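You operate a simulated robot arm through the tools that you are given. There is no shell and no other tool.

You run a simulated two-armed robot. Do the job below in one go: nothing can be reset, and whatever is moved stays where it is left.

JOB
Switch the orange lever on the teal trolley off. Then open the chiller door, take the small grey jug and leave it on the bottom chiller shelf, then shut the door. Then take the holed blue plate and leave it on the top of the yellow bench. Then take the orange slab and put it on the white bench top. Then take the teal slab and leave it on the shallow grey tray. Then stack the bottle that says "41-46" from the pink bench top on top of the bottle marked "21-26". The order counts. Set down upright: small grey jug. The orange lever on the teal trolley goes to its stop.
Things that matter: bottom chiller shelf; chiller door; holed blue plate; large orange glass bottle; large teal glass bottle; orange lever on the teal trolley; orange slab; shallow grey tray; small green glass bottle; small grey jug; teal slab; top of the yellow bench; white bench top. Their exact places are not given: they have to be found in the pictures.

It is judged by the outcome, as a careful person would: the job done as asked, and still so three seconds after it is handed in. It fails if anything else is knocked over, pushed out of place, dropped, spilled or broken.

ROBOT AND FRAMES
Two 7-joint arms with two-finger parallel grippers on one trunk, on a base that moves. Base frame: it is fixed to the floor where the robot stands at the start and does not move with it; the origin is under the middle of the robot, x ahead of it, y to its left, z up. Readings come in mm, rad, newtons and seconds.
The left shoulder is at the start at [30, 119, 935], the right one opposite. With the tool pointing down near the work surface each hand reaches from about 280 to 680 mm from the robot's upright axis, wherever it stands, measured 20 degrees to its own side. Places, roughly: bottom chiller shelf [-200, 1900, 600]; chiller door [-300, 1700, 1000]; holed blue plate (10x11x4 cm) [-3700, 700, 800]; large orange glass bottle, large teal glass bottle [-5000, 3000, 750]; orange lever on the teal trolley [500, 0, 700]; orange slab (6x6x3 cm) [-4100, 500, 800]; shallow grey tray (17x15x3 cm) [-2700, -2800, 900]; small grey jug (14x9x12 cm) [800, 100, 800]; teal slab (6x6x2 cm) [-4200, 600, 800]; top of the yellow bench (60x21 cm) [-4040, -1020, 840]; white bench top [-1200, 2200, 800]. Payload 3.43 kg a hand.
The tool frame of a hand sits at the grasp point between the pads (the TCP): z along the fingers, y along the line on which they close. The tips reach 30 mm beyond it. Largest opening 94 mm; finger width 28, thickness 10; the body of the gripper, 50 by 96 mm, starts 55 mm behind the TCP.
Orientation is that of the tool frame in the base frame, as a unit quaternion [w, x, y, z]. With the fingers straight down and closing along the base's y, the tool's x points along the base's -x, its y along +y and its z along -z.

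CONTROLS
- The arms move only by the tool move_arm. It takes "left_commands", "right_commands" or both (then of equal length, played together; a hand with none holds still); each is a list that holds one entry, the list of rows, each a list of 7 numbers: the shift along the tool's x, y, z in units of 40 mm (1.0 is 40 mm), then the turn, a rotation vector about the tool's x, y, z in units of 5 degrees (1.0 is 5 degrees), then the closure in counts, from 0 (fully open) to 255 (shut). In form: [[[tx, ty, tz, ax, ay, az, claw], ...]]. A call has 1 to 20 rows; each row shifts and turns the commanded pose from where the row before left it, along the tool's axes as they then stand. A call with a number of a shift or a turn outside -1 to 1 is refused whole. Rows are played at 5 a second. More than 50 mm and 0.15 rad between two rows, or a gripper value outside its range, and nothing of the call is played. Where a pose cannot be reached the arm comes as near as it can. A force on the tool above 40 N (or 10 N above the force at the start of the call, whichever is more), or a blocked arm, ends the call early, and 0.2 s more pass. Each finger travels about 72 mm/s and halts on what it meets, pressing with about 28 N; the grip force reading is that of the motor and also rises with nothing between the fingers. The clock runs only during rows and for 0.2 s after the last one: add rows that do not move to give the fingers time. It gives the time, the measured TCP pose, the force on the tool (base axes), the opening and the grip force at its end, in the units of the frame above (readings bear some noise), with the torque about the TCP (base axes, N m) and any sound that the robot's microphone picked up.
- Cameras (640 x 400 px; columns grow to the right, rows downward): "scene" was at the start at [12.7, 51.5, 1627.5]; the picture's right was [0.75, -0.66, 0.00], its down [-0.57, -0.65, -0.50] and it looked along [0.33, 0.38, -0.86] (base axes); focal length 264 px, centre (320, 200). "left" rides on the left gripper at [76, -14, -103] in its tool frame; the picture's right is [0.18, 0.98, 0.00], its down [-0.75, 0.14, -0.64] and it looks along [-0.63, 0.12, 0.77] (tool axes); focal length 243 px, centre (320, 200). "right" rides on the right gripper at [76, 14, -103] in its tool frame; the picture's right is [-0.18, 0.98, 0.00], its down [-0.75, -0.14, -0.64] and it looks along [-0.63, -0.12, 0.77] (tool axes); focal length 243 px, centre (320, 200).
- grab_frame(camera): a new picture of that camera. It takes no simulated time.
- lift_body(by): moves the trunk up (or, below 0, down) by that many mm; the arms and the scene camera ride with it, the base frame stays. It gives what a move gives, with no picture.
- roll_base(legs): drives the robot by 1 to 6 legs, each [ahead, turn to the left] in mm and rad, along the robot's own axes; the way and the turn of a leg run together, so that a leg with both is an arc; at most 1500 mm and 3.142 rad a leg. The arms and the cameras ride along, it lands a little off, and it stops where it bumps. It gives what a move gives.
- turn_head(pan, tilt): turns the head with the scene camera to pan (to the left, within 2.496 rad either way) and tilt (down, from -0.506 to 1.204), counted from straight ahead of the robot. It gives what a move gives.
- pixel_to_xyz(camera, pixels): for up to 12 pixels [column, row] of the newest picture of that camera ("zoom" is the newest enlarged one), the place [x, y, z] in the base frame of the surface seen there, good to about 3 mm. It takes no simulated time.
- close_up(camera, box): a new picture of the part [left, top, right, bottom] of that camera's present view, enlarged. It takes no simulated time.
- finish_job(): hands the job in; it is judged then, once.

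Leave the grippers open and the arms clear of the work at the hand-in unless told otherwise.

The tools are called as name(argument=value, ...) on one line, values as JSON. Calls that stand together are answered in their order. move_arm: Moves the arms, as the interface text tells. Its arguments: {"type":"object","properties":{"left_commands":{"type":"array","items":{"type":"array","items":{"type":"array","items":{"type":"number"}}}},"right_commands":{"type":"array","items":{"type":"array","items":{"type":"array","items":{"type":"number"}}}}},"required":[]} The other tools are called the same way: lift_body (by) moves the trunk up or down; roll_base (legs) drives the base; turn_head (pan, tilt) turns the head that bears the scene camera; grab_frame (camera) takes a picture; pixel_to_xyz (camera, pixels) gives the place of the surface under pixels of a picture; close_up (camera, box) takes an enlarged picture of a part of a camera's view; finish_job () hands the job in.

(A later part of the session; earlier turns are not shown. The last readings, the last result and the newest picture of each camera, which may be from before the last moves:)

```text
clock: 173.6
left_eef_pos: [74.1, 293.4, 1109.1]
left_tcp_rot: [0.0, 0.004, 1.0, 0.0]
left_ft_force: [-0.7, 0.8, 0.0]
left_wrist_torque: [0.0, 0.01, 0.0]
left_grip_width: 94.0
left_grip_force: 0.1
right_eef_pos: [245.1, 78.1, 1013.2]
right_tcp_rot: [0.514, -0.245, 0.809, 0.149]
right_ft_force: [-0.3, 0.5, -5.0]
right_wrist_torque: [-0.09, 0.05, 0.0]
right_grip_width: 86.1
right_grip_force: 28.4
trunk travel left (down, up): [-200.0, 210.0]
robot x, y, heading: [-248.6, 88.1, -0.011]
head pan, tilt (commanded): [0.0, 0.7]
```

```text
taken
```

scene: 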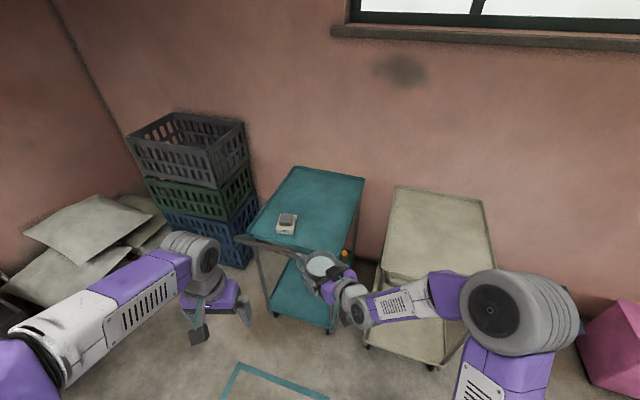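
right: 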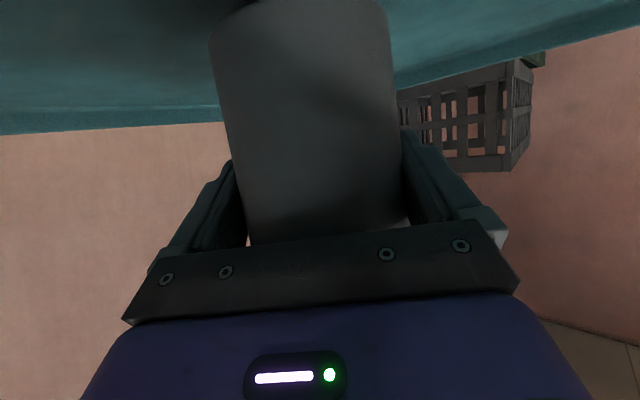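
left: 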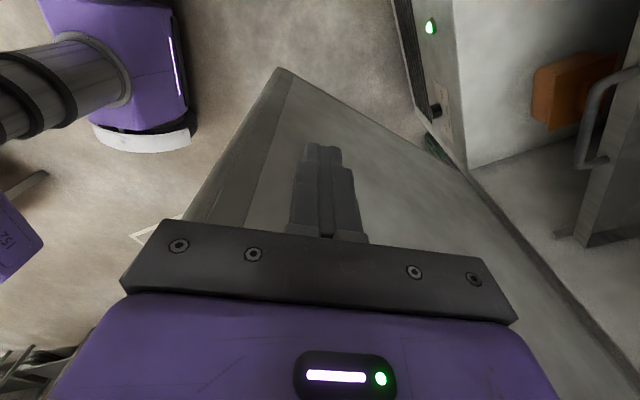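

Lever still up (orange tip at (346,254)), trolley in place. I raise the left hand 150 mm (for the later trunk lowering), then drive to the chiller.

move_arm(left_commands=[[[0, 0, -0.9, 0, 0, 0, 0], [0, 0, -0.9, 0, 0, 0, 0], [0, 0, -0.9, 0, 0, 0, 0], [0, 0, -0.9, 0, 0, 0, 0]]])

roll_base(legs=[[0, 2.185], [1178, 0], [0, -1.214]])

turn_head(pan=0.2, tilt=0.6)

grab_frame(camera="scene")

```text
clock: 174.6
left_eef_pos: [72.5, 292.1, 1252.9]
left_tcp_rot: [-0.001, 0.005, 1.0, 0.0]
left_ft_force: [-0.1, 0.0, -0.2]
left_wrist_torque: [0.01, -0.02, 0.01]
left_grip_width: 94.0
left_grip_force: 0.1
right_eef_pos: [244.7, 77.0, 1011.1]
right_tcp_rot: [0.514, -0.246, 0.808, 0.15]
right_ft_force: [-0.1, 0.2, -5.2]
right_wrist_torque: [-0.1, 0.06, 0.0]
right_grip_width: 86.0
right_grip_force: 27.8
trunk travel left (down, up): [-200.0, 210.0]
robot x, y, heading: [-247.4, 88.1, 0.001]
head pan, tilt (commanded): [0.0, 0.7]
```

```text
clock: 188.9
left_eef_pos: [-1002.0, 1388.4, 1251.9]
left_tcp_rot: [-0.001, -0.498, 0.867, 0.0]
left_ft_force: [0.0, -1.1, -0.6]
left_wrist_torque: [0.01, -0.02, -0.02]
left_grip_width: 93.8
left_grip_force: 0.1
right_eef_pos: [-728.8, 1428.4, 1012.4]
right_tcp_rot: [-0.369, 0.618, -0.576, -0.387]
right_ft_force: [-0.1, 0.4, -5.4]
right_wrist_torque: [-0.1, -0.08, -0.02]
right_grip_width: 86.0
right_grip_force: 27.6
trunk travel left (down, up): [-200.0, 210.0]
robot x, y, heading: [-987.4, 1006.0, 1.038]
head pan, tilt (commanded): [0.0, 0.7]
```

```text
clock: 189.7
left_eef_pos: [-1001.9, 1387.7, 1253.0]
left_tcp_rot: [0.001, -0.498, 0.867, 0.0]
left_ft_force: [-0.4, 0.4, -0.3]
left_wrist_torque: [0.03, -0.02, -0.01]
left_grip_width: 94.3
left_grip_force: 0.1
right_eef_pos: [-730.1, 1428.9, 1012.3]
right_tcp_rot: [-0.369, 0.618, -0.576, -0.387]
right_ft_force: [0.4, -0.4, -5.2]
right_wrist_torque: [-0.14, -0.01, 0.02]
right_grip_width: 85.6
right_grip_force: 27.5
trunk travel left (down, up): [-200.0, 210.0]
robot x, y, heading: [-987.1, 1007.0, 1.042]
head pan, tilt (commanded): [0.201, 0.6]
```

```text
taken
```

scene: 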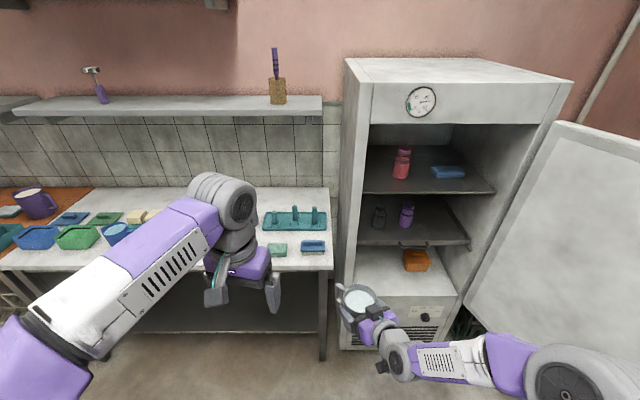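

The chiller is open before me. I measure its floor, edges, the orange box and the middle shelf's front.

pixel_to_xyz(camera="scene", pixels=[[375, 270], [390, 262], [400, 285], [375, 290], [430, 285], [415, 268], [405, 252], [410, 243], [365, 240], [465, 240], [360, 285], [462, 285]])

close_up(camera="scene", box=[330, 180, 500, 350])

```text
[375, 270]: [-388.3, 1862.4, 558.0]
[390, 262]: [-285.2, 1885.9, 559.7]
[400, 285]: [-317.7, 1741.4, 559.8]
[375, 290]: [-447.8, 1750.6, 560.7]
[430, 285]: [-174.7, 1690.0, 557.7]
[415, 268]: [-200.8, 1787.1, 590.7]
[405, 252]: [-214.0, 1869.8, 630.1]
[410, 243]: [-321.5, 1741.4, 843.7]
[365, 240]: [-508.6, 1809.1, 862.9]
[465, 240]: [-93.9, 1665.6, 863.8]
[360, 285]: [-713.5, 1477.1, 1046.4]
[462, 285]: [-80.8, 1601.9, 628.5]
```

```text
2.35 times, centred on (415, 265) of scene
```

zoom: 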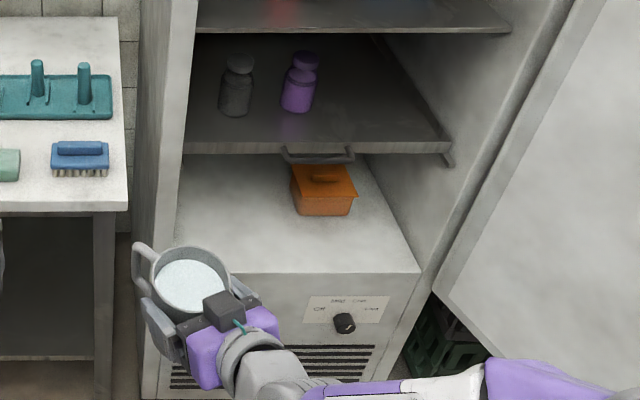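

Turn the base slightly (−0.113 rad), yaw the jug hand 15° right about the vertical to align with the chiller, and move the left hand a bit outward.

roll_base(legs=[[0, -0.113]])

move_arm(left_commands=[[[0, 0.5, 0, 0, 0, 0, 0], [0, 0.5, 0, 0, 0, 0, 0], [0, 0.5, 0, 0, 0, 0, 0], [0, 0, 0, 0, 0, 0, 0]]], right_commands=[[[0, 0, 0, 0.904, 0.009, 0.428, 255], [0, 0, 0, 0.904, 0.009, 0.428, 255], [0, 0, 0, 0.904, 0.009, 0.428, 255], [0, 0, 0, 0, 0, 0, 255]]])

```text
clock: 190.6
left_eef_pos: [-957.1, 1387.0, 1253.0]
left_tcp_rot: [0.0, -0.446, 0.895, 0.0]
left_ft_force: [-0.1, -0.1, -0.6]
left_wrist_torque: [0.0, 0.02, -0.04]
left_grip_width: 94.0
left_grip_force: 0.1
right_eef_pos: [-682.8, 1396.6, 1012.0]
right_tcp_rot: [0.39, -0.584, 0.61, 0.366]
right_ft_force: [0.1, -1.0, -4.6]
right_wrist_torque: [-0.14, -0.01, 0.0]
right_grip_width: 85.9
right_grip_force: 27.8
trunk travel left (down, up): [-200.0, 210.0]
robot x, y, heading: [-987.7, 1002.8, 0.927]
head pan, tilt (commanded): [0.201, 0.6]
```

```text
clock: 191.6
left_eef_pos: [-1004.7, 1421.6, 1253.5]
left_tcp_rot: [-0.001, -0.447, 0.894, 0.001]
left_ft_force: [1.2, -0.2, 0.4]
left_wrist_torque: [0.01, 0.03, -0.01]
left_grip_width: 94.0
left_grip_force: 0.0
right_eef_pos: [-683.0, 1396.1, 1012.9]
right_tcp_rot: [0.436, -0.498, 0.682, 0.311]
right_ft_force: [0.7, -0.1, -5.4]
right_wrist_torque: [-0.11, 0.0, 0.01]
right_grip_width: 85.7
right_grip_force: 27.4
trunk travel left (down, up): [-200.0, 210.0]
robot x, y, heading: [-987.4, 1004.1, 0.924]
head pan, tilt (commanded): [0.201, 0.6]
```

Hand heading is now 71.6°, jug level. Lower the trunk 190 mm, then extend and lower the jug in front of the opening.

lift_body(by=-190)

move_arm(right_commands=[[[0.131, -0.075, 0.213, 0, 0, 0, 255], [0.262, -0.15, 0.427, 0, 0, 0, 255], [0.262, -0.15, 0.427, 0, 0, 0, 255], [0.262, -0.15, 0.427, 0, 0, 0, 255], [0.262, -0.15, 0.427, 0, 0, 0, 255], [0.262, -0.15, 0.427, 0, 0, 0, 255], [0.262, -0.15, 0.427, 0, 0, 0, 255], [0.262, -0.15, 0.427, 0, 0, 0, 255], [0.262, -0.15, 0.427, 0, 0, 0, 255], [0.262, -0.15, 0.427, 0, 0, 0, 255], [0.131, -0.075, 0.213, 0, 0, 0, 255]]])

grab_frame(camera="scene")

grab_frame(camera="right")

```text
clock: 193.7
left_eef_pos: [-1005.8, 1421.8, 1063.3]
left_tcp_rot: [0.0, -0.447, 0.895, 0.0]
left_ft_force: [-0.8, 0.1, -0.2]
left_wrist_torque: [0.03, 0.0, -0.01]
left_grip_width: 94.1
left_grip_force: 0.1
right_eef_pos: [-682.4, 1396.2, 823.1]
right_tcp_rot: [0.435, -0.499, 0.682, 0.311]
right_ft_force: [0.1, 0.2, -4.8]
right_wrist_torque: [-0.12, 0.03, 0.0]
right_grip_width: 85.5
right_grip_force: 28.0
trunk travel left (down, up): [-10.0, 400.0]
robot x, y, heading: [-986.2, 1005.3, 0.927]
head pan, tilt (commanded): [0.201, 0.6]
```

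```text
clock: 196.1
left_eef_pos: [-1005.5, 1421.4, 1063.1]
left_tcp_rot: [0.0, -0.447, 0.894, -0.001]
left_ft_force: [0.1, -0.7, 0.4]
left_wrist_torque: [-0.01, 0.0, -0.02]
left_grip_width: 94.0
left_grip_force: 0.1
right_eef_pos: [-589.9, 1481.0, 654.5]
right_tcp_rot: [0.434, -0.5, 0.681, 0.312]
right_ft_force: [-0.8, -0.9, -3.9]
right_wrist_torque: [-0.13, 0.01, -0.01]
right_grip_width: 85.8
right_grip_force: 27.6
trunk travel left (down, up): [-10.0, 400.0]
robot x, y, heading: [-985.5, 1005.5, 0.93]
head pan, tilt (commanded): [0.201, 0.6]
```

```text
taken
```

scene: 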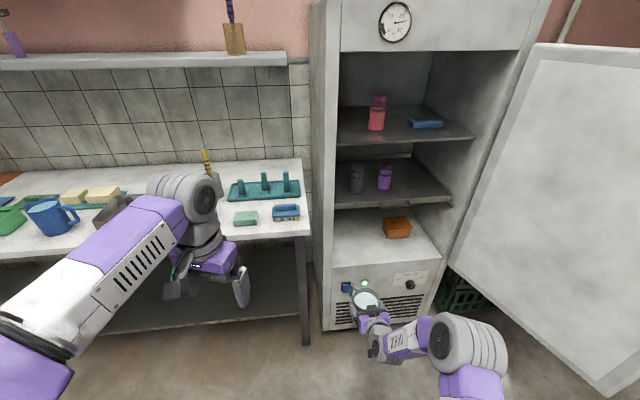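

```text
taken
```

right: 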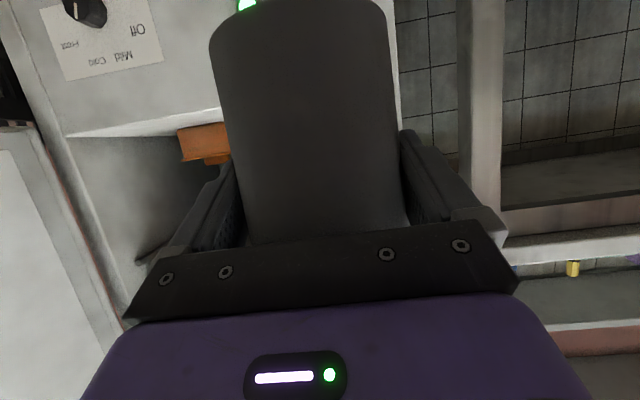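

Jug bottom is ~23 mm above the chiller floor level. Drive straight in: 250 mm first, then look.

roll_base(legs=[[250, 0]])

grab_frame(camera="scene")

grab_frame(camera="right")

```text
clock: 197.9
left_eef_pos: [-854.5, 1623.0, 1062.8]
left_tcp_rot: [-0.001, -0.445, 0.895, -0.001]
left_ft_force: [-0.2, -0.2, 0.3]
left_wrist_torque: [-0.06, 0.01, 0.02]
left_grip_width: 94.0
left_grip_force: 0.0
right_eef_pos: [-439.6, 1680.5, 655.1]
right_tcp_rot: [0.436, -0.498, 0.682, 0.311]
right_ft_force: [0.0, -0.1, -6.0]
right_wrist_torque: [-0.1, -0.02, -0.04]
right_grip_width: 85.9
right_grip_force: 27.8
trunk travel left (down, up): [-10.0, 400.0]
robot x, y, heading: [-835.1, 1205.3, 0.924]
head pan, tilt (commanded): [0.201, 0.6]
```

```text
taken
```

scene: 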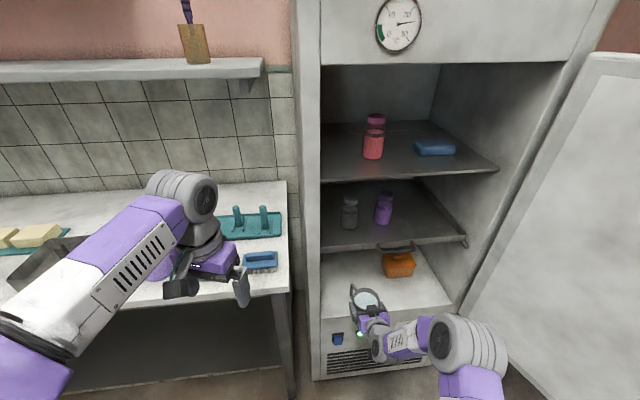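

```text
taken
```

right: 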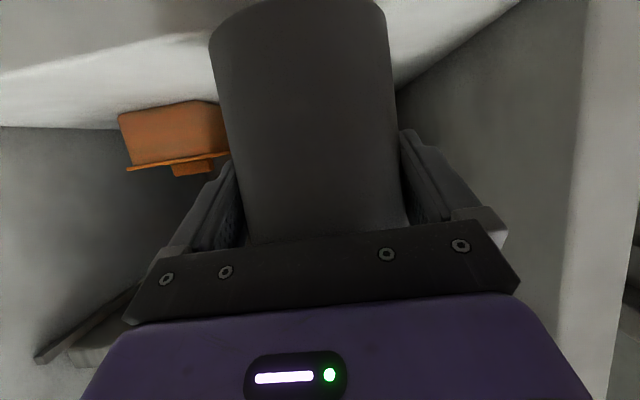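

Good clearance all round. I raise the left hand 100 mm (it is coming over the bench), then drive the last 180 mm.

move_arm(left_commands=[[[0, 0, -0.9, 0, 0, 0, 0], [0, 0, -0.9, 0, 0, 0, 0], [0, 0, -0.8, 0, 0, 0, 0]]])

roll_base(legs=[[180, 0]])

grab_frame(camera="scene")

grab_frame(camera="right")

```text
clock: 198.7
left_eef_pos: [-884.0, 1615.1, 1165.2]
left_tcp_rot: [0.037, -0.455, 0.89, -0.01]
left_ft_force: [0.0, 0.0, -0.7]
left_wrist_torque: [-0.02, -0.06, -0.02]
left_grip_width: 93.9
left_grip_force: 0.0
left hand out of reach, approached as far as the arm can: row 3
right_eef_pos: [-440.2, 1679.1, 656.5]
right_tcp_rot: [0.437, -0.498, 0.682, 0.31]
right_ft_force: [0.0, -0.9, -4.8]
right_wrist_torque: [-0.1, -0.01, -0.03]
right_grip_width: 85.9
right_grip_force: 28.0
trunk travel left (down, up): [-10.0, 400.0]
robot x, y, heading: [-832.6, 1203.7, 0.929]
head pan, tilt (commanded): [0.201, 0.6]
```

```text
clock: 200.2
left_eef_pos: [-777.6, 1760.0, 1163.8]
left_tcp_rot: [0.036, -0.458, 0.888, -0.01]
left_ft_force: [-0.1, -0.3, -0.5]
left_wrist_torque: [-0.01, 0.01, -0.01]
left_grip_width: 93.9
left_grip_force: 0.1
right_eef_pos: [-333.0, 1824.1, 654.4]
right_tcp_rot: [0.434, -0.499, 0.682, 0.311]
right_ft_force: [0.4, -0.3, -5.0]
right_wrist_torque: [-0.07, 0.0, -0.01]
right_grip_width: 85.7
right_grip_force: 27.6
trunk travel left (down, up): [-10.0, 400.0]
robot x, y, heading: [-725.4, 1350.3, 0.922]
head pan, tilt (commanded): [0.201, 0.6]
```

```text
taken
```

scene: 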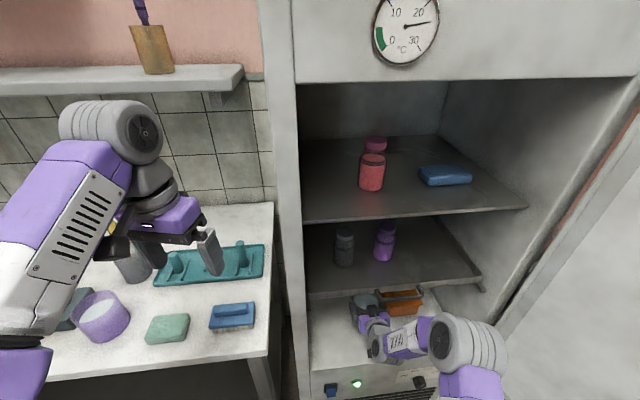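

```text
taken
```

right: 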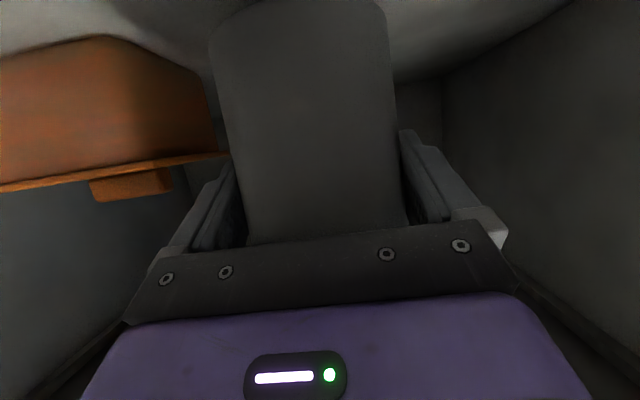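

The orange box is near the right-hand side of the gripper; I check its distance before lowering.

pixel_to_xyz(camera="right", pixels=[[200, 90], [210, 120], [215, 153], [100, 60], [20, 100], [230, 180], [300, 20], [420, 60]])

```text
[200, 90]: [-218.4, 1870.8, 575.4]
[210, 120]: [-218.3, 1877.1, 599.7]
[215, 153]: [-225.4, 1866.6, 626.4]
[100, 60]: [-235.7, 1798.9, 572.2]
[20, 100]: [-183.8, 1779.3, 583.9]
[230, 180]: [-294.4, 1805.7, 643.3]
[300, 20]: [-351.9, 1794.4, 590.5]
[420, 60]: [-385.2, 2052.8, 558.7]
```

42 mm gap to the box: fine. Lower the jug 18 mm, then feel for the floor in small steps.

move_arm(right_commands=[[[0.1357, 0, 0.064, 0, 0, 0, 255], [0.1357, 0, 0.064, 0, 0, 0, 255], [0.1357, 0, 0.064, 0, 0, 0, 255], [0, 0, 0, 0, 0, 0, 255]]])

move_arm(right_commands=[[[0.0452, 0, 0.0213, 0, 0, 0, 255], [0, 0, 0, 0, 0, 0, 255]]])

```text
clock: 201.2
left_eef_pos: [-777.5, 1760.0, 1163.8]
left_tcp_rot: [0.035, -0.457, 0.889, -0.01]
left_ft_force: [0.3, 0.2, 0.6]
left_wrist_torque: [-0.02, 0.02, -0.03]
left_grip_width: 94.1
left_grip_force: 0.2
right_eef_pos: [-333.4, 1824.6, 637.3]
right_tcp_rot: [0.434, -0.5, 0.682, 0.311]
right_ft_force: [-0.2, 0.0, -4.2]
right_wrist_torque: [-0.11, 0.03, -0.01]
right_grip_width: 86.1
right_grip_force: 28.0
trunk travel left (down, up): [-10.0, 400.0]
robot x, y, heading: [-729.6, 1346.9, 0.926]
head pan, tilt (commanded): [0.201, 0.6]
```

```text
clock: 201.8
left_eef_pos: [-776.6, 1759.8, 1164.0]
left_tcp_rot: [0.036, -0.457, 0.889, -0.01]
left_ft_force: [0.5, 0.5, -0.2]
left_wrist_torque: [-0.02, -0.02, 0.0]
left_grip_width: 93.9
left_grip_force: 0.0
right_eef_pos: [-333.4, 1824.3, 634.7]
right_tcp_rot: [0.434, -0.5, 0.682, 0.312]
right_ft_force: [0.1, -0.3, -5.2]
right_wrist_torque: [-0.1, 0.05, 0.03]
right_grip_width: 85.9
right_grip_force: 28.4
trunk travel left (down, up): [-10.0, 400.0]
robot x, y, heading: [-726.0, 1348.0, 0.921]
head pan, tilt (commanded): [0.201, 0.6]
```

Not touching yet (still −5 N). Two more 1.5 mm steps.

move_arm(right_commands=[[[0.034, 0, 0.016, 0, 0, 0, 255], [0.034, 0, 0.016, 0, 0, 0, 255], [0, 0, 0, 0, 0, 0, 255]]])

```text
clock: 202.6
left_eef_pos: [-778.5, 1759.1, 1165.2]
left_tcp_rot: [0.035, -0.457, 0.888, -0.01]
left_ft_force: [1.5, -0.3, 0.2]
left_wrist_torque: [0.02, 0.01, 0.01]
left_grip_width: 94.0
left_grip_force: 0.1
right_eef_pos: [-334.0, 1824.0, 634.7]
right_tcp_rot: [0.437, -0.498, 0.682, 0.311]
right_ft_force: [-0.9, -2.1, 5.9]
right_wrist_torque: [0.15, 0.24, 0.07]
right_grip_width: 85.7
right_grip_force: 27.9
trunk travel left (down, up): [-10.0, 400.0]
robot x, y, heading: [-726.3, 1343.8, 0.93]
head pan, tilt (commanded): [0.201, 0.6]
```

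It touched down (+6 N). Open the fingers.

move_arm(right_commands=[[[0, 0, 0, 0, 0, 0, 0], [0, 0, 0, 0, 0, 0, 0], [0, 0, 0, 0, 0, 0, 0]]])

grab_frame(camera="right")

```text
clock: 203.4
left_eef_pos: [-776.7, 1759.1, 1163.8]
left_tcp_rot: [0.035, -0.457, 0.888, -0.011]
left_ft_force: [0.1, -0.5, 0.0]
left_wrist_torque: [0.01, -0.02, 0.01]
left_grip_width: 93.8
left_grip_force: 0.1
right_eef_pos: [-334.1, 1825.1, 631.9]
right_tcp_rot: [0.435, -0.499, 0.682, 0.311]
right_ft_force: [-0.2, -0.4, 0.6]
right_wrist_torque: [0.01, 0.0, -0.02]
right_grip_width: 93.9
right_grip_force: 0.1
trunk travel left (down, up): [-10.0, 400.0]
robot x, y, heading: [-723.1, 1349.8, 0.932]
head pan, tilt (commanded): [0.201, 0.6]
```

```text
taken
```

right: 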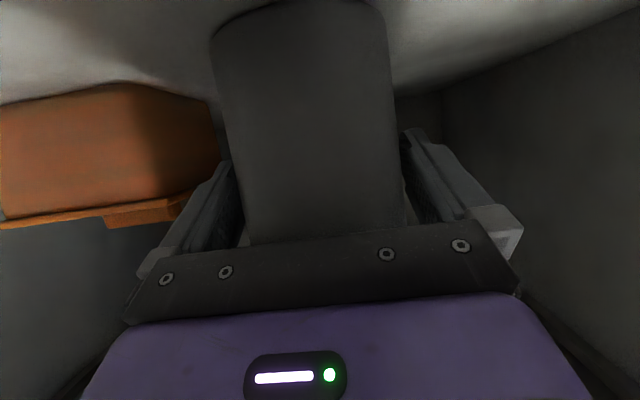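

Open and clear on both sides. Withdraw the hand straight back along its own heading, 120 mm.

move_arm(right_commands=[[[0.08, 0, -0.17, 0, 0, 0, 0], [0.16, 0, -0.339, 0, 0, 0, 0], [0.16, 0, -0.339, 0, 0, 0, 0], [0.16, 0, -0.339, 0, 0, 0, 0], [0.16, 0, -0.339, 0, 0, 0, 0], [0.16, 0, -0.339, 0, 0, 0, 0], [0.16, 0, -0.339, 0, 0, 0, 0], [0.16, 0, -0.339, 0, 0, 0, 0], [0.08, 0, -0.17, 0, 0, 0, 0]]])

grab_frame(camera="right")

grab_frame(camera="scene")

```text
clock: 205.4
left_eef_pos: [-776.7, 1761.0, 1164.9]
left_tcp_rot: [0.035, -0.458, 0.888, -0.01]
left_ft_force: [0.2, -0.2, 0.5]
left_wrist_torque: [0.01, 0.0, -0.02]
left_grip_width: 94.0
left_grip_force: 0.0
right_eef_pos: [-372.1, 1710.3, 632.8]
right_tcp_rot: [0.435, -0.499, 0.682, 0.311]
right_ft_force: [0.8, 0.1, -0.4]
right_wrist_torque: [0.0, 0.0, 0.01]
right_grip_width: 94.1
right_grip_force: 0.0
trunk travel left (down, up): [-10.0, 400.0]
robot x, y, heading: [-723.2, 1347.6, 0.926]
head pan, tilt (commanded): [0.201, 0.6]
```

```text
taken
```

right: 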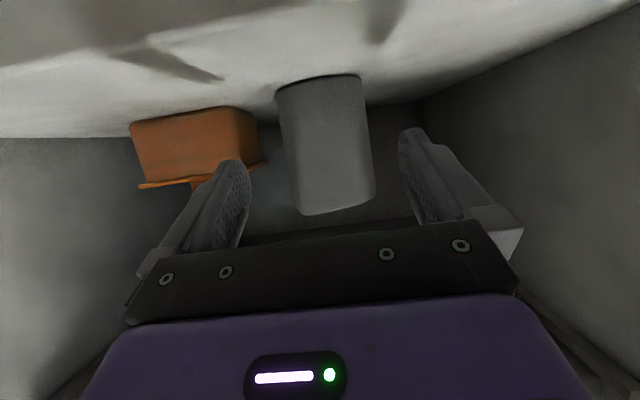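

```text
taken
```

scene: 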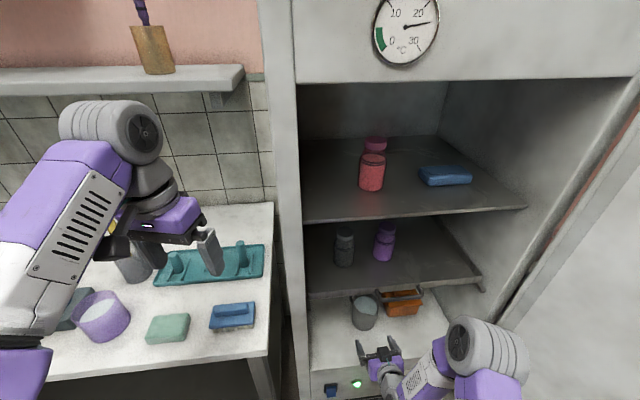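

The jug stands upright on the bottom shelf beside the orange box. I back the base out 450 mm and raise the trunk again.

roll_base(legs=[[-450, 0]])

lift_body(by=190)

grab_frame(camera="scene")

```text
clock: 208.2
left_eef_pos: [-1048.1, 1396.6, 1163.4]
left_tcp_rot: [0.035, -0.458, 0.888, -0.01]
left_ft_force: [0.2, -0.6, 0.2]
left_wrist_torque: [0.01, 0.05, 0.01]
left_grip_width: 94.3
left_grip_force: 0.1
right_eef_pos: [-642.5, 1347.6, 632.6]
right_tcp_rot: [0.435, -0.499, 0.682, 0.311]
right_ft_force: [-0.3, 0.1, -0.6]
right_wrist_torque: [0.03, 0.0, 0.01]
right_grip_width: 94.0
right_grip_force: 0.1
trunk travel left (down, up): [-10.0, 400.0]
robot x, y, heading: [-1001.6, 981.0, 0.933]
head pan, tilt (commanded): [0.201, 0.6]
```

```text
clock: 210.2
left_eef_pos: [-1048.5, 1396.2, 1353.3]
left_tcp_rot: [0.036, -0.458, 0.888, -0.011]
left_ft_force: [0.8, -0.2, 0.7]
left_wrist_torque: [0.0, -0.04, 0.02]
left_grip_width: 93.9
left_grip_force: 0.1
right_eef_pos: [-643.0, 1346.6, 823.3]
right_tcp_rot: [0.434, -0.499, 0.682, 0.311]
right_ft_force: [0.0, 0.1, -0.7]
right_wrist_torque: [-0.02, 0.0, -0.01]
right_grip_width: 93.8
right_grip_force: 0.0
trunk travel left (down, up): [-200.0, 210.0]
robot x, y, heading: [-999.9, 985.9, 0.93]
head pan, tilt (commanded): [0.201, 0.6]
```

```text
taken
```

scene: 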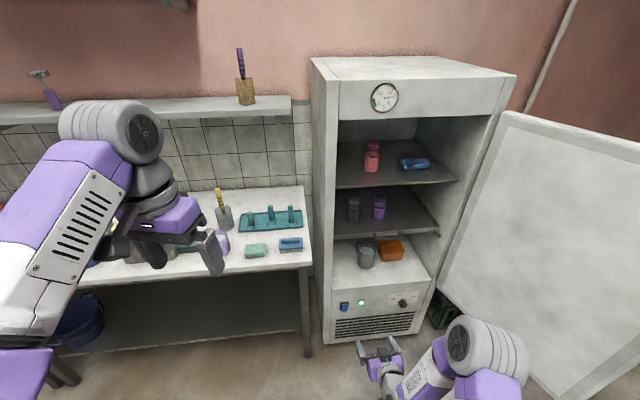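

Bring both hands to compact poses: right up and re-pitched to point down, left lowered.

move_arm(left_commands=[[[0, 0, 0.8, 0, 0, 0, 0], [0, 0, 0.8, 0, 0, 0, 0], [0, 0, 0.8, 0, 0, 0, 0], [0, 0, 0.8, 0, 0, 0, 0], [0, 0, 0.8, 0, 0, 0, 0], [0, 0, 0.8, 0, 0, 0, 0], [0, 0, 0.8, 0, 0, 0, 0], [0, 0, 0, 0, 0, 0, 0], [0, 0, 0, 0, 0, 0, 0], [0, 0, 0, 0, 0, 0, 0], [0, 0, 0, 0, 0, 0, 0], [0, 0, 0, 0, 0, 0, 0], [0, 0, 0, 0, 0, 0, 0], [0, 0, 0, 0, 0, 0, 0], [0, 0, 0, 0, 0, 0, 0], [0, 0, 0, 0, 0, 0, 0], [0, 0, 0, 0, 0, 0, 0], [0, 0, 0, 0, 0, 0, 0], [0, 0, 0, 0, 0, 0, 0], [0, 0, 0, 0, 0, 0, 0]]], right_commands=[[[-0.837, 0, -0.394, 0, 0, 0, 0], [-0.837, 0, -0.394, 0, 0, 0, 0], [-0.837, 0, -0.394, 0, 0, 0, 0], [-0.837, 0, -0.394, 0, 0, 0, 0], [-0.837, 0, -0.394, 0, 0, 0, 0], [-0.837, 0, -0.394, 0, 0, 0, 0], [-0.837, 0, -0.394, 0, 0, 0, 0], [0, 0, 0, 0, 1, 0, 255], [0, 0, 0, 0, 1, 0, 255], [0, 0, 0, 0, 1, 0, 255], [0, 0, 0, 0, 1, 0, 255], [0, 0, 0, 0, 1, 0, 255], [0, 0, 0, 0, 1, 0, 255], [0, 0, 0, 0, 1, 0, 255], [0, 0, 0, 0, 1, 0, 255], [0, 0, 0, 0, 1, 0, 255], [0, 0, 0, 0, 1, 0, 255], [0, 0, 0, 0, 1, 0, 255], [0, 0, 0, 0, 1, 0, 255], [0, 0, 0, 0, 1, 0, 255]]])

```text
clock: 214.4
left_eef_pos: [-1031.1, 1401.4, 1129.2]
left_tcp_rot: [0.035, -0.458, 0.888, -0.01]
left_ft_force: [0.5, -0.7, -0.1]
left_wrist_torque: [0.01, 0.0, 0.0]
left_grip_width: 93.9
left_grip_force: 0.0
right_eef_pos: [-644.9, 1349.4, 1082.2]
right_tcp_rot: [0.0, -0.589, 0.808, -0.006]
right_ft_force: [0.0, -0.4, -0.7]
right_wrist_torque: [0.01, -0.01, 0.03]
right_grip_width: 0.0
right_grip_force: 27.5
trunk travel left (down, up): [-200.0, 210.0]
robot x, y, heading: [-995.6, 983.3, 0.928]
head pan, tilt (commanded): [0.201, 0.6]
```

Right hand points down with fingers closed. To shut the door I go around its free edge and push from outside: raise the right hand to z≈1200 (above the door handle) and drive to the door's right side.

move_arm(right_commands=[[[0, 0, -1, 0, 0, 0, 255], [0, 0, -1, 0, 0, 0, 255], [0, 0, -1, 0, 0, 0, 255]]])

roll_base(legs=[[0, -1.378], [973, 0], [0, 1.5]])

grab_frame(camera="scene")

```text
clock: 215.2
left_eef_pos: [-1032.5, 1400.5, 1129.1]
left_tcp_rot: [0.036, -0.458, 0.888, -0.01]
left_ft_force: [-0.1, -0.1, -0.4]
left_wrist_torque: [0.02, 0.01, -0.01]
left_grip_width: 93.9
left_grip_force: 0.1
right_eef_pos: [-646.3, 1348.8, 1205.2]
right_tcp_rot: [0.001, -0.587, 0.809, -0.007]
right_ft_force: [0.4, 0.0, 0.5]
right_wrist_torque: [-0.02, -0.01, 0.03]
right_grip_width: 0.0
right_grip_force: 27.8
trunk travel left (down, up): [-200.0, 210.0]
robot x, y, heading: [-998.7, 986.1, 0.929]
head pan, tilt (commanded): [0.201, 0.6]
```

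```text
clock: 227.4
left_eef_pos: [-189.4, 951.8, 1129.1]
left_tcp_rot: [0.036, -0.489, 0.872, -0.009]
left_ft_force: [0.1, -0.4, 0.1]
left_wrist_torque: [0.03, -0.04, 0.03]
left_grip_width: 94.0
left_grip_force: 0.0
right_eef_pos: [200.7, 926.6, 1204.3]
right_tcp_rot: [0.0, -0.616, 0.787, -0.007]
right_ft_force: [-0.7, -0.2, 0.6]
right_wrist_torque: [0.0, -0.03, 0.01]
right_grip_width: 0.0
right_grip_force: 28.2
trunk travel left (down, up): [-200.0, 210.0]
robot x, y, heading: [-126.7, 541.6, 0.999]
head pan, tilt (commanded): [0.201, 0.6]
```

```text
taken
```

scene: 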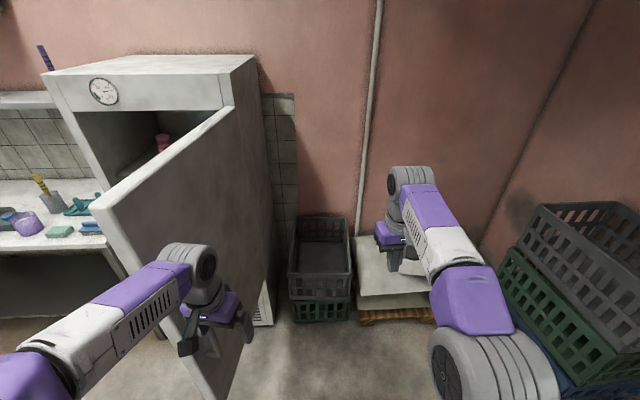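

I see the door's outer face; its free edge is at the left (100,205). Measuring the door and checking the left hand's clearance.

pixel_to_xyz(camera="scene", pixels=[[105, 205], [130, 200], [180, 170], [230, 130], [200, 200], [250, 200], [215, 380], [260, 300], [300, 260], [350, 260], [375, 260]])

```text
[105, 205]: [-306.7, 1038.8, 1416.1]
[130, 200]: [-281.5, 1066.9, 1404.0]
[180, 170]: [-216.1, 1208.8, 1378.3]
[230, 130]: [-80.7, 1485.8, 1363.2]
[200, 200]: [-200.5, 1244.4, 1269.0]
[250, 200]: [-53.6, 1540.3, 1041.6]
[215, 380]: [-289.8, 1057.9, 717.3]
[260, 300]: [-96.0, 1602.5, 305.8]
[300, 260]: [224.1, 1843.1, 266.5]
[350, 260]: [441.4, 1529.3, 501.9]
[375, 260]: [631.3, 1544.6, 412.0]
```

The door swung back to ~82° (my left hand brushed its edge while turning, in the closing direction). Both hands are now on its outer side. I pull the left hand in, move forward a little and turn left so the right hand faces the door's outer face.

move_arm(left_commands=[[[0, -0.9, 0, 0, 0, 0, 0], [0, -0.9, 0, 0, 0, 0, 0]]])

roll_base(legs=[[83, 0], [0, 0.955]])

turn_head(pan=0.0, tilt=0.6)

grab_frame(camera="scene")

```text
clock: 228.0
left_eef_pos: [-127.4, 913.3, 1133.1]
left_tcp_rot: [0.035, -0.49, 0.871, -0.01]
left_ft_force: [1.1, 0.1, -0.4]
left_wrist_torque: [0.01, 0.0, 0.0]
left_grip_width: 94.2
left_grip_force: 0.1
right_eef_pos: [201.3, 927.3, 1204.2]
right_tcp_rot: [0.001, -0.616, 0.788, -0.006]
right_ft_force: [-0.1, -0.1, -0.4]
right_wrist_torque: [0.01, -0.01, -0.01]
right_grip_width: 0.0
right_grip_force: 28.4
trunk travel left (down, up): [-200.0, 210.0]
robot x, y, heading: [-125.7, 538.7, 1.001]
head pan, tilt (commanded): [0.201, 0.6]
```

```text
clock: 231.5
left_eef_pos: [-384.4, 829.1, 1132.8]
left_tcp_rot: [-0.036, 0.829, -0.558, -0.008]
left_ft_force: [-0.4, -0.7, 0.4]
left_wrist_torque: [-0.02, 0.01, -0.03]
left_grip_width: 93.9
left_grip_force: 0.0
right_eef_pos: [-201.5, 1101.2, 1204.7]
right_tcp_rot: [-0.003, 0.905, -0.424, 0.006]
right_ft_force: [-0.6, -0.6, 0.6]
right_wrist_torque: [0.0, -0.01, 0.01]
right_grip_width: 0.1
right_grip_force: 28.4
trunk travel left (down, up): [-200.0, 210.0]
robot x, y, heading: [-81.5, 607.8, 1.939]
head pan, tilt (commanded): [0.201, 0.6]
```

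```text
clock: 232.2
left_eef_pos: [-383.3, 828.4, 1133.2]
left_tcp_rot: [-0.035, 0.829, -0.558, -0.008]
left_ft_force: [0.3, 1.3, -0.5]
left_wrist_torque: [-0.03, 0.0, -0.01]
left_grip_width: 93.9
left_grip_force: 0.1
right_eef_pos: [-200.8, 1100.5, 1205.4]
right_tcp_rot: [-0.003, 0.905, -0.425, 0.005]
right_ft_force: [-0.3, -0.5, -0.2]
right_wrist_torque: [-0.01, 0.0, 0.01]
right_grip_width: 0.0
right_grip_force: 28.3
trunk travel left (down, up): [-200.0, 210.0]
robot x, y, heading: [-81.7, 606.3, 1.937]
head pan, tilt (commanded): [0.0, 0.6]
```

```text
taken
```

scene: 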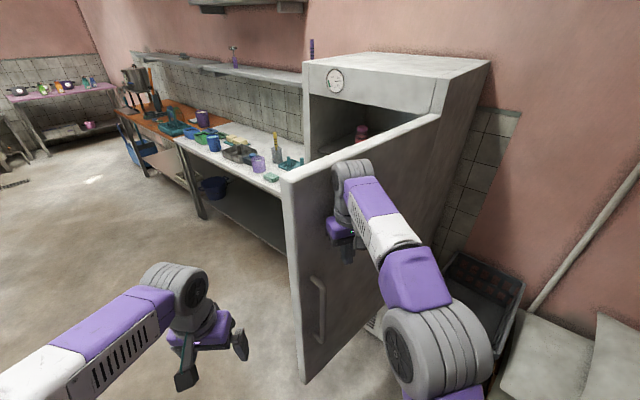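

The right hand is beside the door's outer face. Drive forward along heading 111° to push it shut: 300 mm first.

roll_base(legs=[[300, 0]])

grab_frame(camera="scene")

```text
clock: 234.2
left_eef_pos: [-488.9, 1107.9, 1132.3]
left_tcp_rot: [-0.036, 0.829, -0.557, -0.008]
left_ft_force: [0.5, -0.3, 0.0]
left_wrist_torque: [-0.04, -0.02, -0.03]
left_grip_width: 94.3
left_grip_force: 0.0
right_eef_pos: [-307.2, 1378.1, 1204.6]
right_tcp_rot: [-0.003, 0.906, -0.424, 0.005]
right_ft_force: [0.1, 0.5, -0.9]
right_wrist_torque: [0.0, 0.0, -0.01]
right_grip_width: 0.4
right_grip_force: 28.2
trunk travel left (down, up): [-200.0, 210.0]
robot x, y, heading: [-187.3, 882.4, 1.934]
head pan, tilt (commanded): [0.0, 0.6]
```

```text
taken
```

scene: 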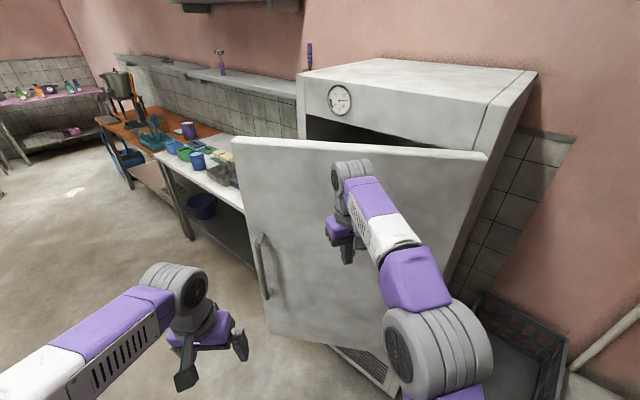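

The door is about half shut. Continue 200 mm.

roll_base(legs=[[200, 0]])

grab_frame(camera="scene")

```text
clock: 235.8
left_eef_pos: [-557.5, 1286.6, 1132.1]
left_tcp_rot: [-0.036, 0.829, -0.559, -0.008]
left_ft_force: [-0.6, 0.7, 0.4]
left_wrist_torque: [0.01, 0.0, -0.01]
left_grip_width: 93.9
left_grip_force: 0.1
right_eef_pos: [-373.5, 1557.6, 1204.0]
right_tcp_rot: [-0.003, 0.905, -0.426, 0.004]
right_ft_force: [-0.8, 0.3, 0.8]
right_wrist_torque: [0.0, -0.01, -0.02]
right_grip_width: 0.1
right_grip_force: 28.1
trunk travel left (down, up): [-200.0, 210.0]
robot x, y, heading: [-256.7, 1063.8, 1.929]
head pan, tilt (commanded): [0.0, 0.6]
```

```text
taken
```

scene: 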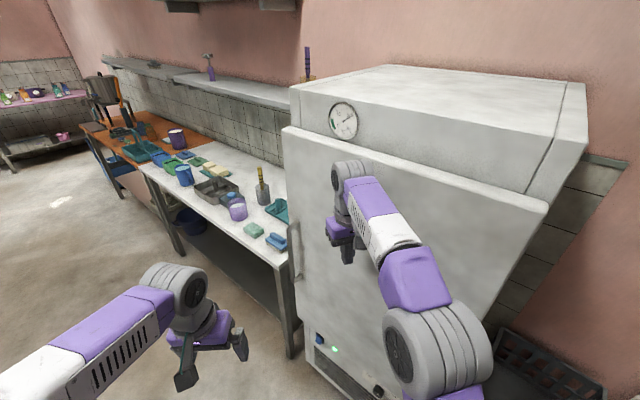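

The door looks (almost) shut. I measure its face and its left edge.

pixel_to_xyz(camera="scene", pixels=[[288, 150], [300, 200], [320, 180], [400, 190], [480, 220], [540, 215], [300, 280], [420, 170]])

close_up(camera="scene", box=[270, 60, 470, 240])

```text
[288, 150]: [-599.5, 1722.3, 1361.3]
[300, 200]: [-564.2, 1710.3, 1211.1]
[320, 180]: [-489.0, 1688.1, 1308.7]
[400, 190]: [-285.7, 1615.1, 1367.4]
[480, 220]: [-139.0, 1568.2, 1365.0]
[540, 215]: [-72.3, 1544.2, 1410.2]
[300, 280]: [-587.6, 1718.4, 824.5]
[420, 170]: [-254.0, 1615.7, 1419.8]
```

```text
2.22 times, centred on (370, 150) of scene
```

zoom: 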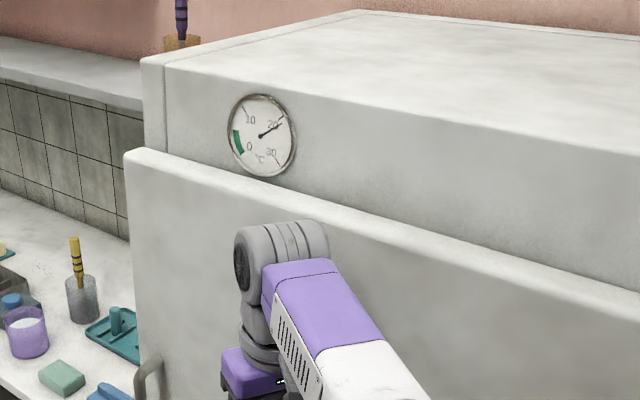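

The face matches the closed position measured at the start (within 2 mm). I press it lightly with the hand to be sure it is fully shut.

move_arm(right_commands=[[[-0.195, -0.32, 0, 0, 0, 0, 255], [-0.195, -0.32, 0, 0, 0, 0, 255], [-0.195, -0.32, 0, 0, 0, 0, 255], [-0.065, -0.107, 0, 0, 0, 0, 255], [-0.065, -0.107, 0, 0, 0, 0, 255], [-0.065, -0.107, 0, 0, 0, 0, 255], [-0.065, -0.107, 0, 0, 0, 0, 255]]])

```text
clock: 236.6
left_eef_pos: [-555.2, 1282.2, 1134.8]
left_tcp_rot: [-0.038, 0.829, -0.558, -0.009]
left_ft_force: [-0.4, -0.7, -0.9]
left_wrist_torque: [0.01, 0.02, 0.0]
left_grip_width: 93.9
left_grip_force: 0.2
right_eef_pos: [-364.4, 1584.6, 1205.6]
right_tcp_rot: [0.004, 0.908, -0.418, 0.008]
right_ft_force: [-2.2, -20.7, 0.5]
right_wrist_torque: [2.16, -0.31, -0.29]
right_grip_width: 0.1
right_grip_force: 28.4
trunk travel left (down, up): [-200.0, 210.0]
robot x, y, heading: [-255.8, 1063.6, 1.934]
head pan, tilt (commanded): [0.0, 0.6]
stopped in row 3 (right hand): the force on the tool passed its limit at 49 N (the readings are from after the stop); the commanded pose is now the measured one
```

The hand presses the door at its closed plane with ~49 N and it doesn't give: shut. Back the hand off and roll away.

move_arm(right_commands=[[[0.26, 0.43, 0, 0, 0, 0, 255], [0.26, 0.43, 0, 0, 0, 0, 255], [0.26, 0.43, 0, 0, 0, 0, 0]]])

roll_base(legs=[[-250, 0]])

grab_frame(camera="scene")

```text
clock: 237.4
left_eef_pos: [-556.1, 1285.3, 1133.7]
left_tcp_rot: [-0.036, 0.829, -0.559, -0.009]
left_ft_force: [0.1, -0.3, 0.6]
left_wrist_torque: [0.0, 0.02, -0.04]
left_grip_width: 94.0
left_grip_force: 0.0
right_eef_pos: [-384.8, 1533.6, 1203.1]
right_tcp_rot: [0.003, 0.907, -0.422, 0.008]
right_ft_force: [-0.4, 0.0, -0.2]
right_wrist_torque: [0.02, 0.01, 0.01]
right_grip_width: 53.4
right_grip_force: 0.0
trunk travel left (down, up): [-200.0, 210.0]
robot x, y, heading: [-253.9, 1064.0, 1.932]
head pan, tilt (commanded): [0.0, 0.6]
```

```text
clock: 239.2
left_eef_pos: [-469.8, 1055.8, 1133.0]
left_tcp_rot: [-0.035, 0.828, -0.56, -0.008]
left_ft_force: [0.4, -0.1, 0.4]
left_wrist_torque: [0.01, -0.03, -0.03]
left_grip_width: 93.8
left_grip_force: 0.0
right_eef_pos: [-296.0, 1304.8, 1204.9]
right_tcp_rot: [0.002, 0.906, -0.422, 0.009]
right_ft_force: [-0.3, -0.4, 0.5]
right_wrist_torque: [0.02, 0.01, -0.02]
right_grip_width: 94.0
right_grip_force: 0.0
trunk travel left (down, up): [-200.0, 210.0]
robot x, y, heading: [-167.4, 831.7, 1.932]
head pan, tilt (commanded): [0.0, 0.6]
```

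```text
taken
```

scene: 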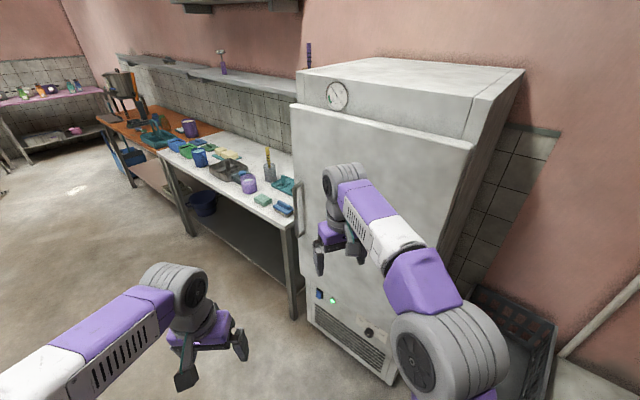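

The chiller is shut. Next, the teal bench area far behind (x≈−3700). I draw the right hand in, then drive toward −x along the free aisle (y≈850).

move_arm(left_commands=[[[0, 0, 0, 0, 0, 0, 0], [0, 0, 0, 0, 0, 0, 0], [0, 0, 0, 0, 0, 0, 0], [0, 0, 0, 0, 0, 0, 0], [0, 0, 0, 0, 0, 0, 0], [0, 0, 0, 0, 0, 0, 0]]], right_commands=[[[0.8, 0, 0.5, 0, 0, 0.8, 0], [0.8, 0, 0.5, 0, 0, 1, 0], [0.8, 0, 0.5, 0, 0, 1, 0], [0.8, 0, 0.5, 0, 0, 1, 0], [0.3, 0, 0.5, 0, 0, 0, 0], [0, 0, 0, 0, 0, 0, 0]]])

roll_base(legs=[[0, 1.21], [1500, 0], [300, 0]])

turn_head(pan=0.0, tilt=0.4)

grab_frame(camera="scene")

```text
clock: 240.6
left_eef_pos: [-470.3, 1056.9, 1132.8]
left_tcp_rot: [-0.036, 0.829, -0.559, -0.008]
left_ft_force: [0.2, -0.8, 0.2]
left_wrist_torque: [-0.02, 0.0, 0.02]
left_grip_width: 93.8
left_grip_force: 0.1
right_eef_pos: [-219.0, 1187.2, 1104.9]
right_tcp_rot: [0.002, 0.824, -0.566, 0.008]
right_ft_force: [0.0, 0.1, -0.2]
right_wrist_torque: [0.04, 0.01, 0.0]
right_grip_width: 94.2
right_grip_force: 0.1
trunk travel left (down, up): [-200.0, 210.0]
robot x, y, heading: [-171.1, 833.7, 1.932]
head pan, tilt (commanded): [0.0, 0.6]
```

```text
clock: 252.7
left_eef_pos: [-2273.7, 581.1, 1132.7]
left_tcp_rot: [-0.025, 0.999, 0.024, -0.027]
left_ft_force: [-0.4, -0.8, -0.3]
left_wrist_torque: [0.0, 0.01, -0.03]
left_grip_width: 94.1
left_grip_force: 0.1
right_eef_pos: [-2312.1, 860.1, 1106.0]
right_tcp_rot: [-0.003, 1.0, 0.015, 0.009]
right_ft_force: [0.2, -0.4, -0.5]
right_wrist_torque: [0.01, -0.02, -0.02]
right_grip_width: 93.8
right_grip_force: 0.1
trunk travel left (down, up): [-200.0, 210.0]
robot x, y, heading: [-1960.2, 792.5, -3.119]
head pan, tilt (commanded): [0.0, 0.6]
```

```text
clock: 253.4
left_eef_pos: [-2272.8, 580.9, 1132.8]
left_tcp_rot: [-0.024, 0.999, 0.024, -0.027]
left_ft_force: [-1.0, 0.8, 0.4]
left_wrist_torque: [0.01, 0.02, 0.0]
left_grip_width: 93.9
left_grip_force: 0.0
right_eef_pos: [-2312.5, 858.7, 1105.8]
right_tcp_rot: [-0.003, 1.0, 0.017, 0.009]
right_ft_force: [0.1, -0.4, 0.0]
right_wrist_torque: [-0.01, 0.01, -0.01]
right_grip_width: 94.0
right_grip_force: 0.0
trunk travel left (down, up): [-200.0, 210.0]
robot x, y, heading: [-1963.7, 791.1, -3.118]
head pan, tilt (commanded): [0.0, 0.4]
```

```text
taken
```

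scene: 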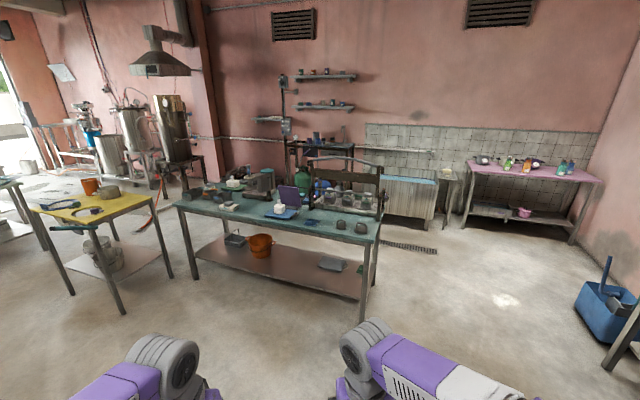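

I see the teal bench (centre), yellow bench (left) and the pink bench with bottles (right). Enlarging each.

close_up(camera="scene", box=[170, 150, 400, 260])

close_up(camera="scene", box=[20, 160, 180, 240])

close_up(camera="scene", box=[450, 140, 610, 220])

pixel_to_xyz(camera="scene", pixels=[[180, 205], [372, 240], [380, 215], [200, 190], [55, 205], [150, 195], [100, 215], [75, 200], [470, 165], [590, 178], [530, 172], [370, 180]])

```text
2.78 times, centred on (285, 205) of scene
```

zoom: 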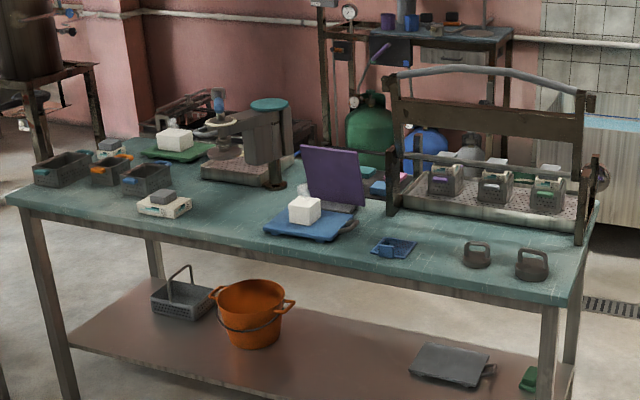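

```text
4.00 times, centred on (100, 200) of scene
```

zoom: 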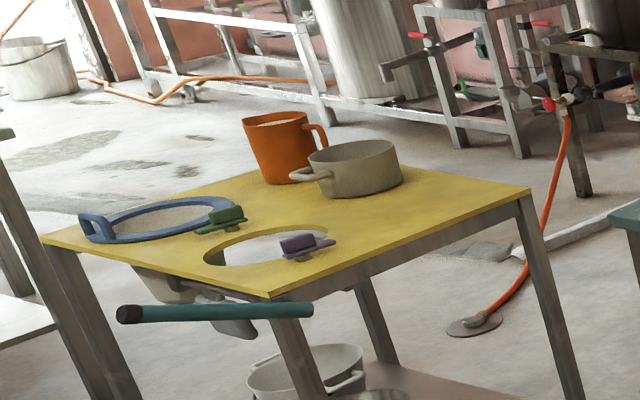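

```text
4.00 times, centred on (530, 180) of scene
```

zoom: 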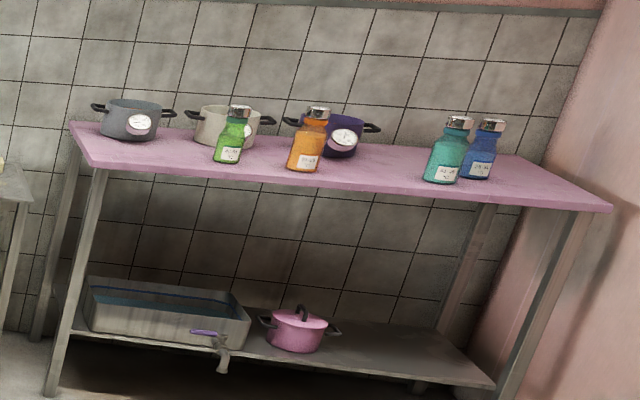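

```text
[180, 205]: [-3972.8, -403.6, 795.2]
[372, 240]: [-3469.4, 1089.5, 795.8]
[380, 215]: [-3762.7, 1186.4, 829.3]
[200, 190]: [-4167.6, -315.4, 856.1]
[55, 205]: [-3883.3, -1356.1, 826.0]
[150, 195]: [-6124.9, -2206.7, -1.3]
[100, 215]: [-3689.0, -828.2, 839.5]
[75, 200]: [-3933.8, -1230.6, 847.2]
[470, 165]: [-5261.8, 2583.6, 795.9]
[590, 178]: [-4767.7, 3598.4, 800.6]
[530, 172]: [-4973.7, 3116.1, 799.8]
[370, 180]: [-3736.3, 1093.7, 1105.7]
```

The small blue perforated plate is at about (311,222) on the teal bench. I drive closer to the bench, stopping ~600 mm from it and squaring up to its front edge.

roll_base(legs=[[0, 0.145], [1100, 0], [0, -0.49]])

turn_head(pan=0.0, tilt=0.6)

grab_frame(camera="scene")

```text
clock: 261.2
left_eef_pos: [-3437.8, 529.4, 1131.7]
left_tcp_rot: [-0.03, 0.986, -0.161, -0.022]
left_ft_force: [-0.5, -0.2, -0.7]
left_wrist_torque: [0.02, 0.03, 0.02]
left_grip_width: 93.6
left_grip_force: 0.1
right_eef_pos: [-3372.6, 805.4, 1106.0]
right_tcp_rot: [-0.002, 0.986, -0.168, 0.009]
right_ft_force: [1.0, 0.0, -0.3]
right_wrist_torque: [0.01, 0.02, -0.02]
right_grip_width: 94.2
right_grip_force: 0.1
trunk travel left (down, up): [-200.0, 210.0]
robot x, y, heading: [-3072.1, 615.2, 2.798]
head pan, tilt (commanded): [0.0, 0.4]
```

```text
clock: 261.9
left_eef_pos: [-3436.3, 530.0, 1133.4]
left_tcp_rot: [-0.029, 0.986, -0.161, -0.022]
left_ft_force: [-1.0, 0.7, -0.4]
left_wrist_torque: [0.07, -0.01, -0.01]
left_grip_width: 94.3
left_grip_force: 0.1
right_eef_pos: [-3373.7, 804.8, 1106.1]
right_tcp_rot: [-0.002, 0.986, -0.168, 0.009]
right_ft_force: [0.0, 0.2, 0.1]
right_wrist_torque: [0.0, -0.02, -0.02]
right_grip_width: 94.0
right_grip_force: 0.0
trunk travel left (down, up): [-200.0, 210.0]
robot x, y, heading: [-3071.7, 613.7, 2.796]
head pan, tilt (commanded): [0.0, 0.6]
```

```text
taken
```

scene: 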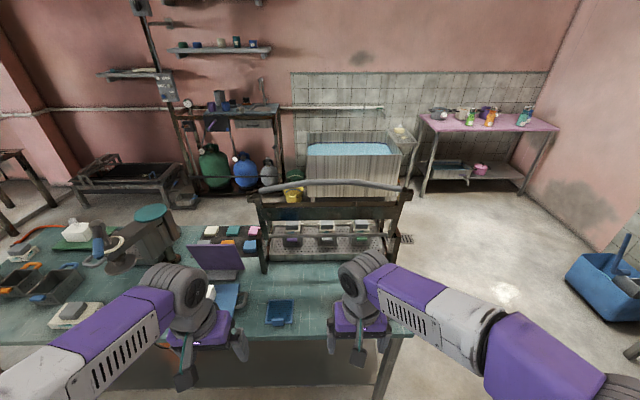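

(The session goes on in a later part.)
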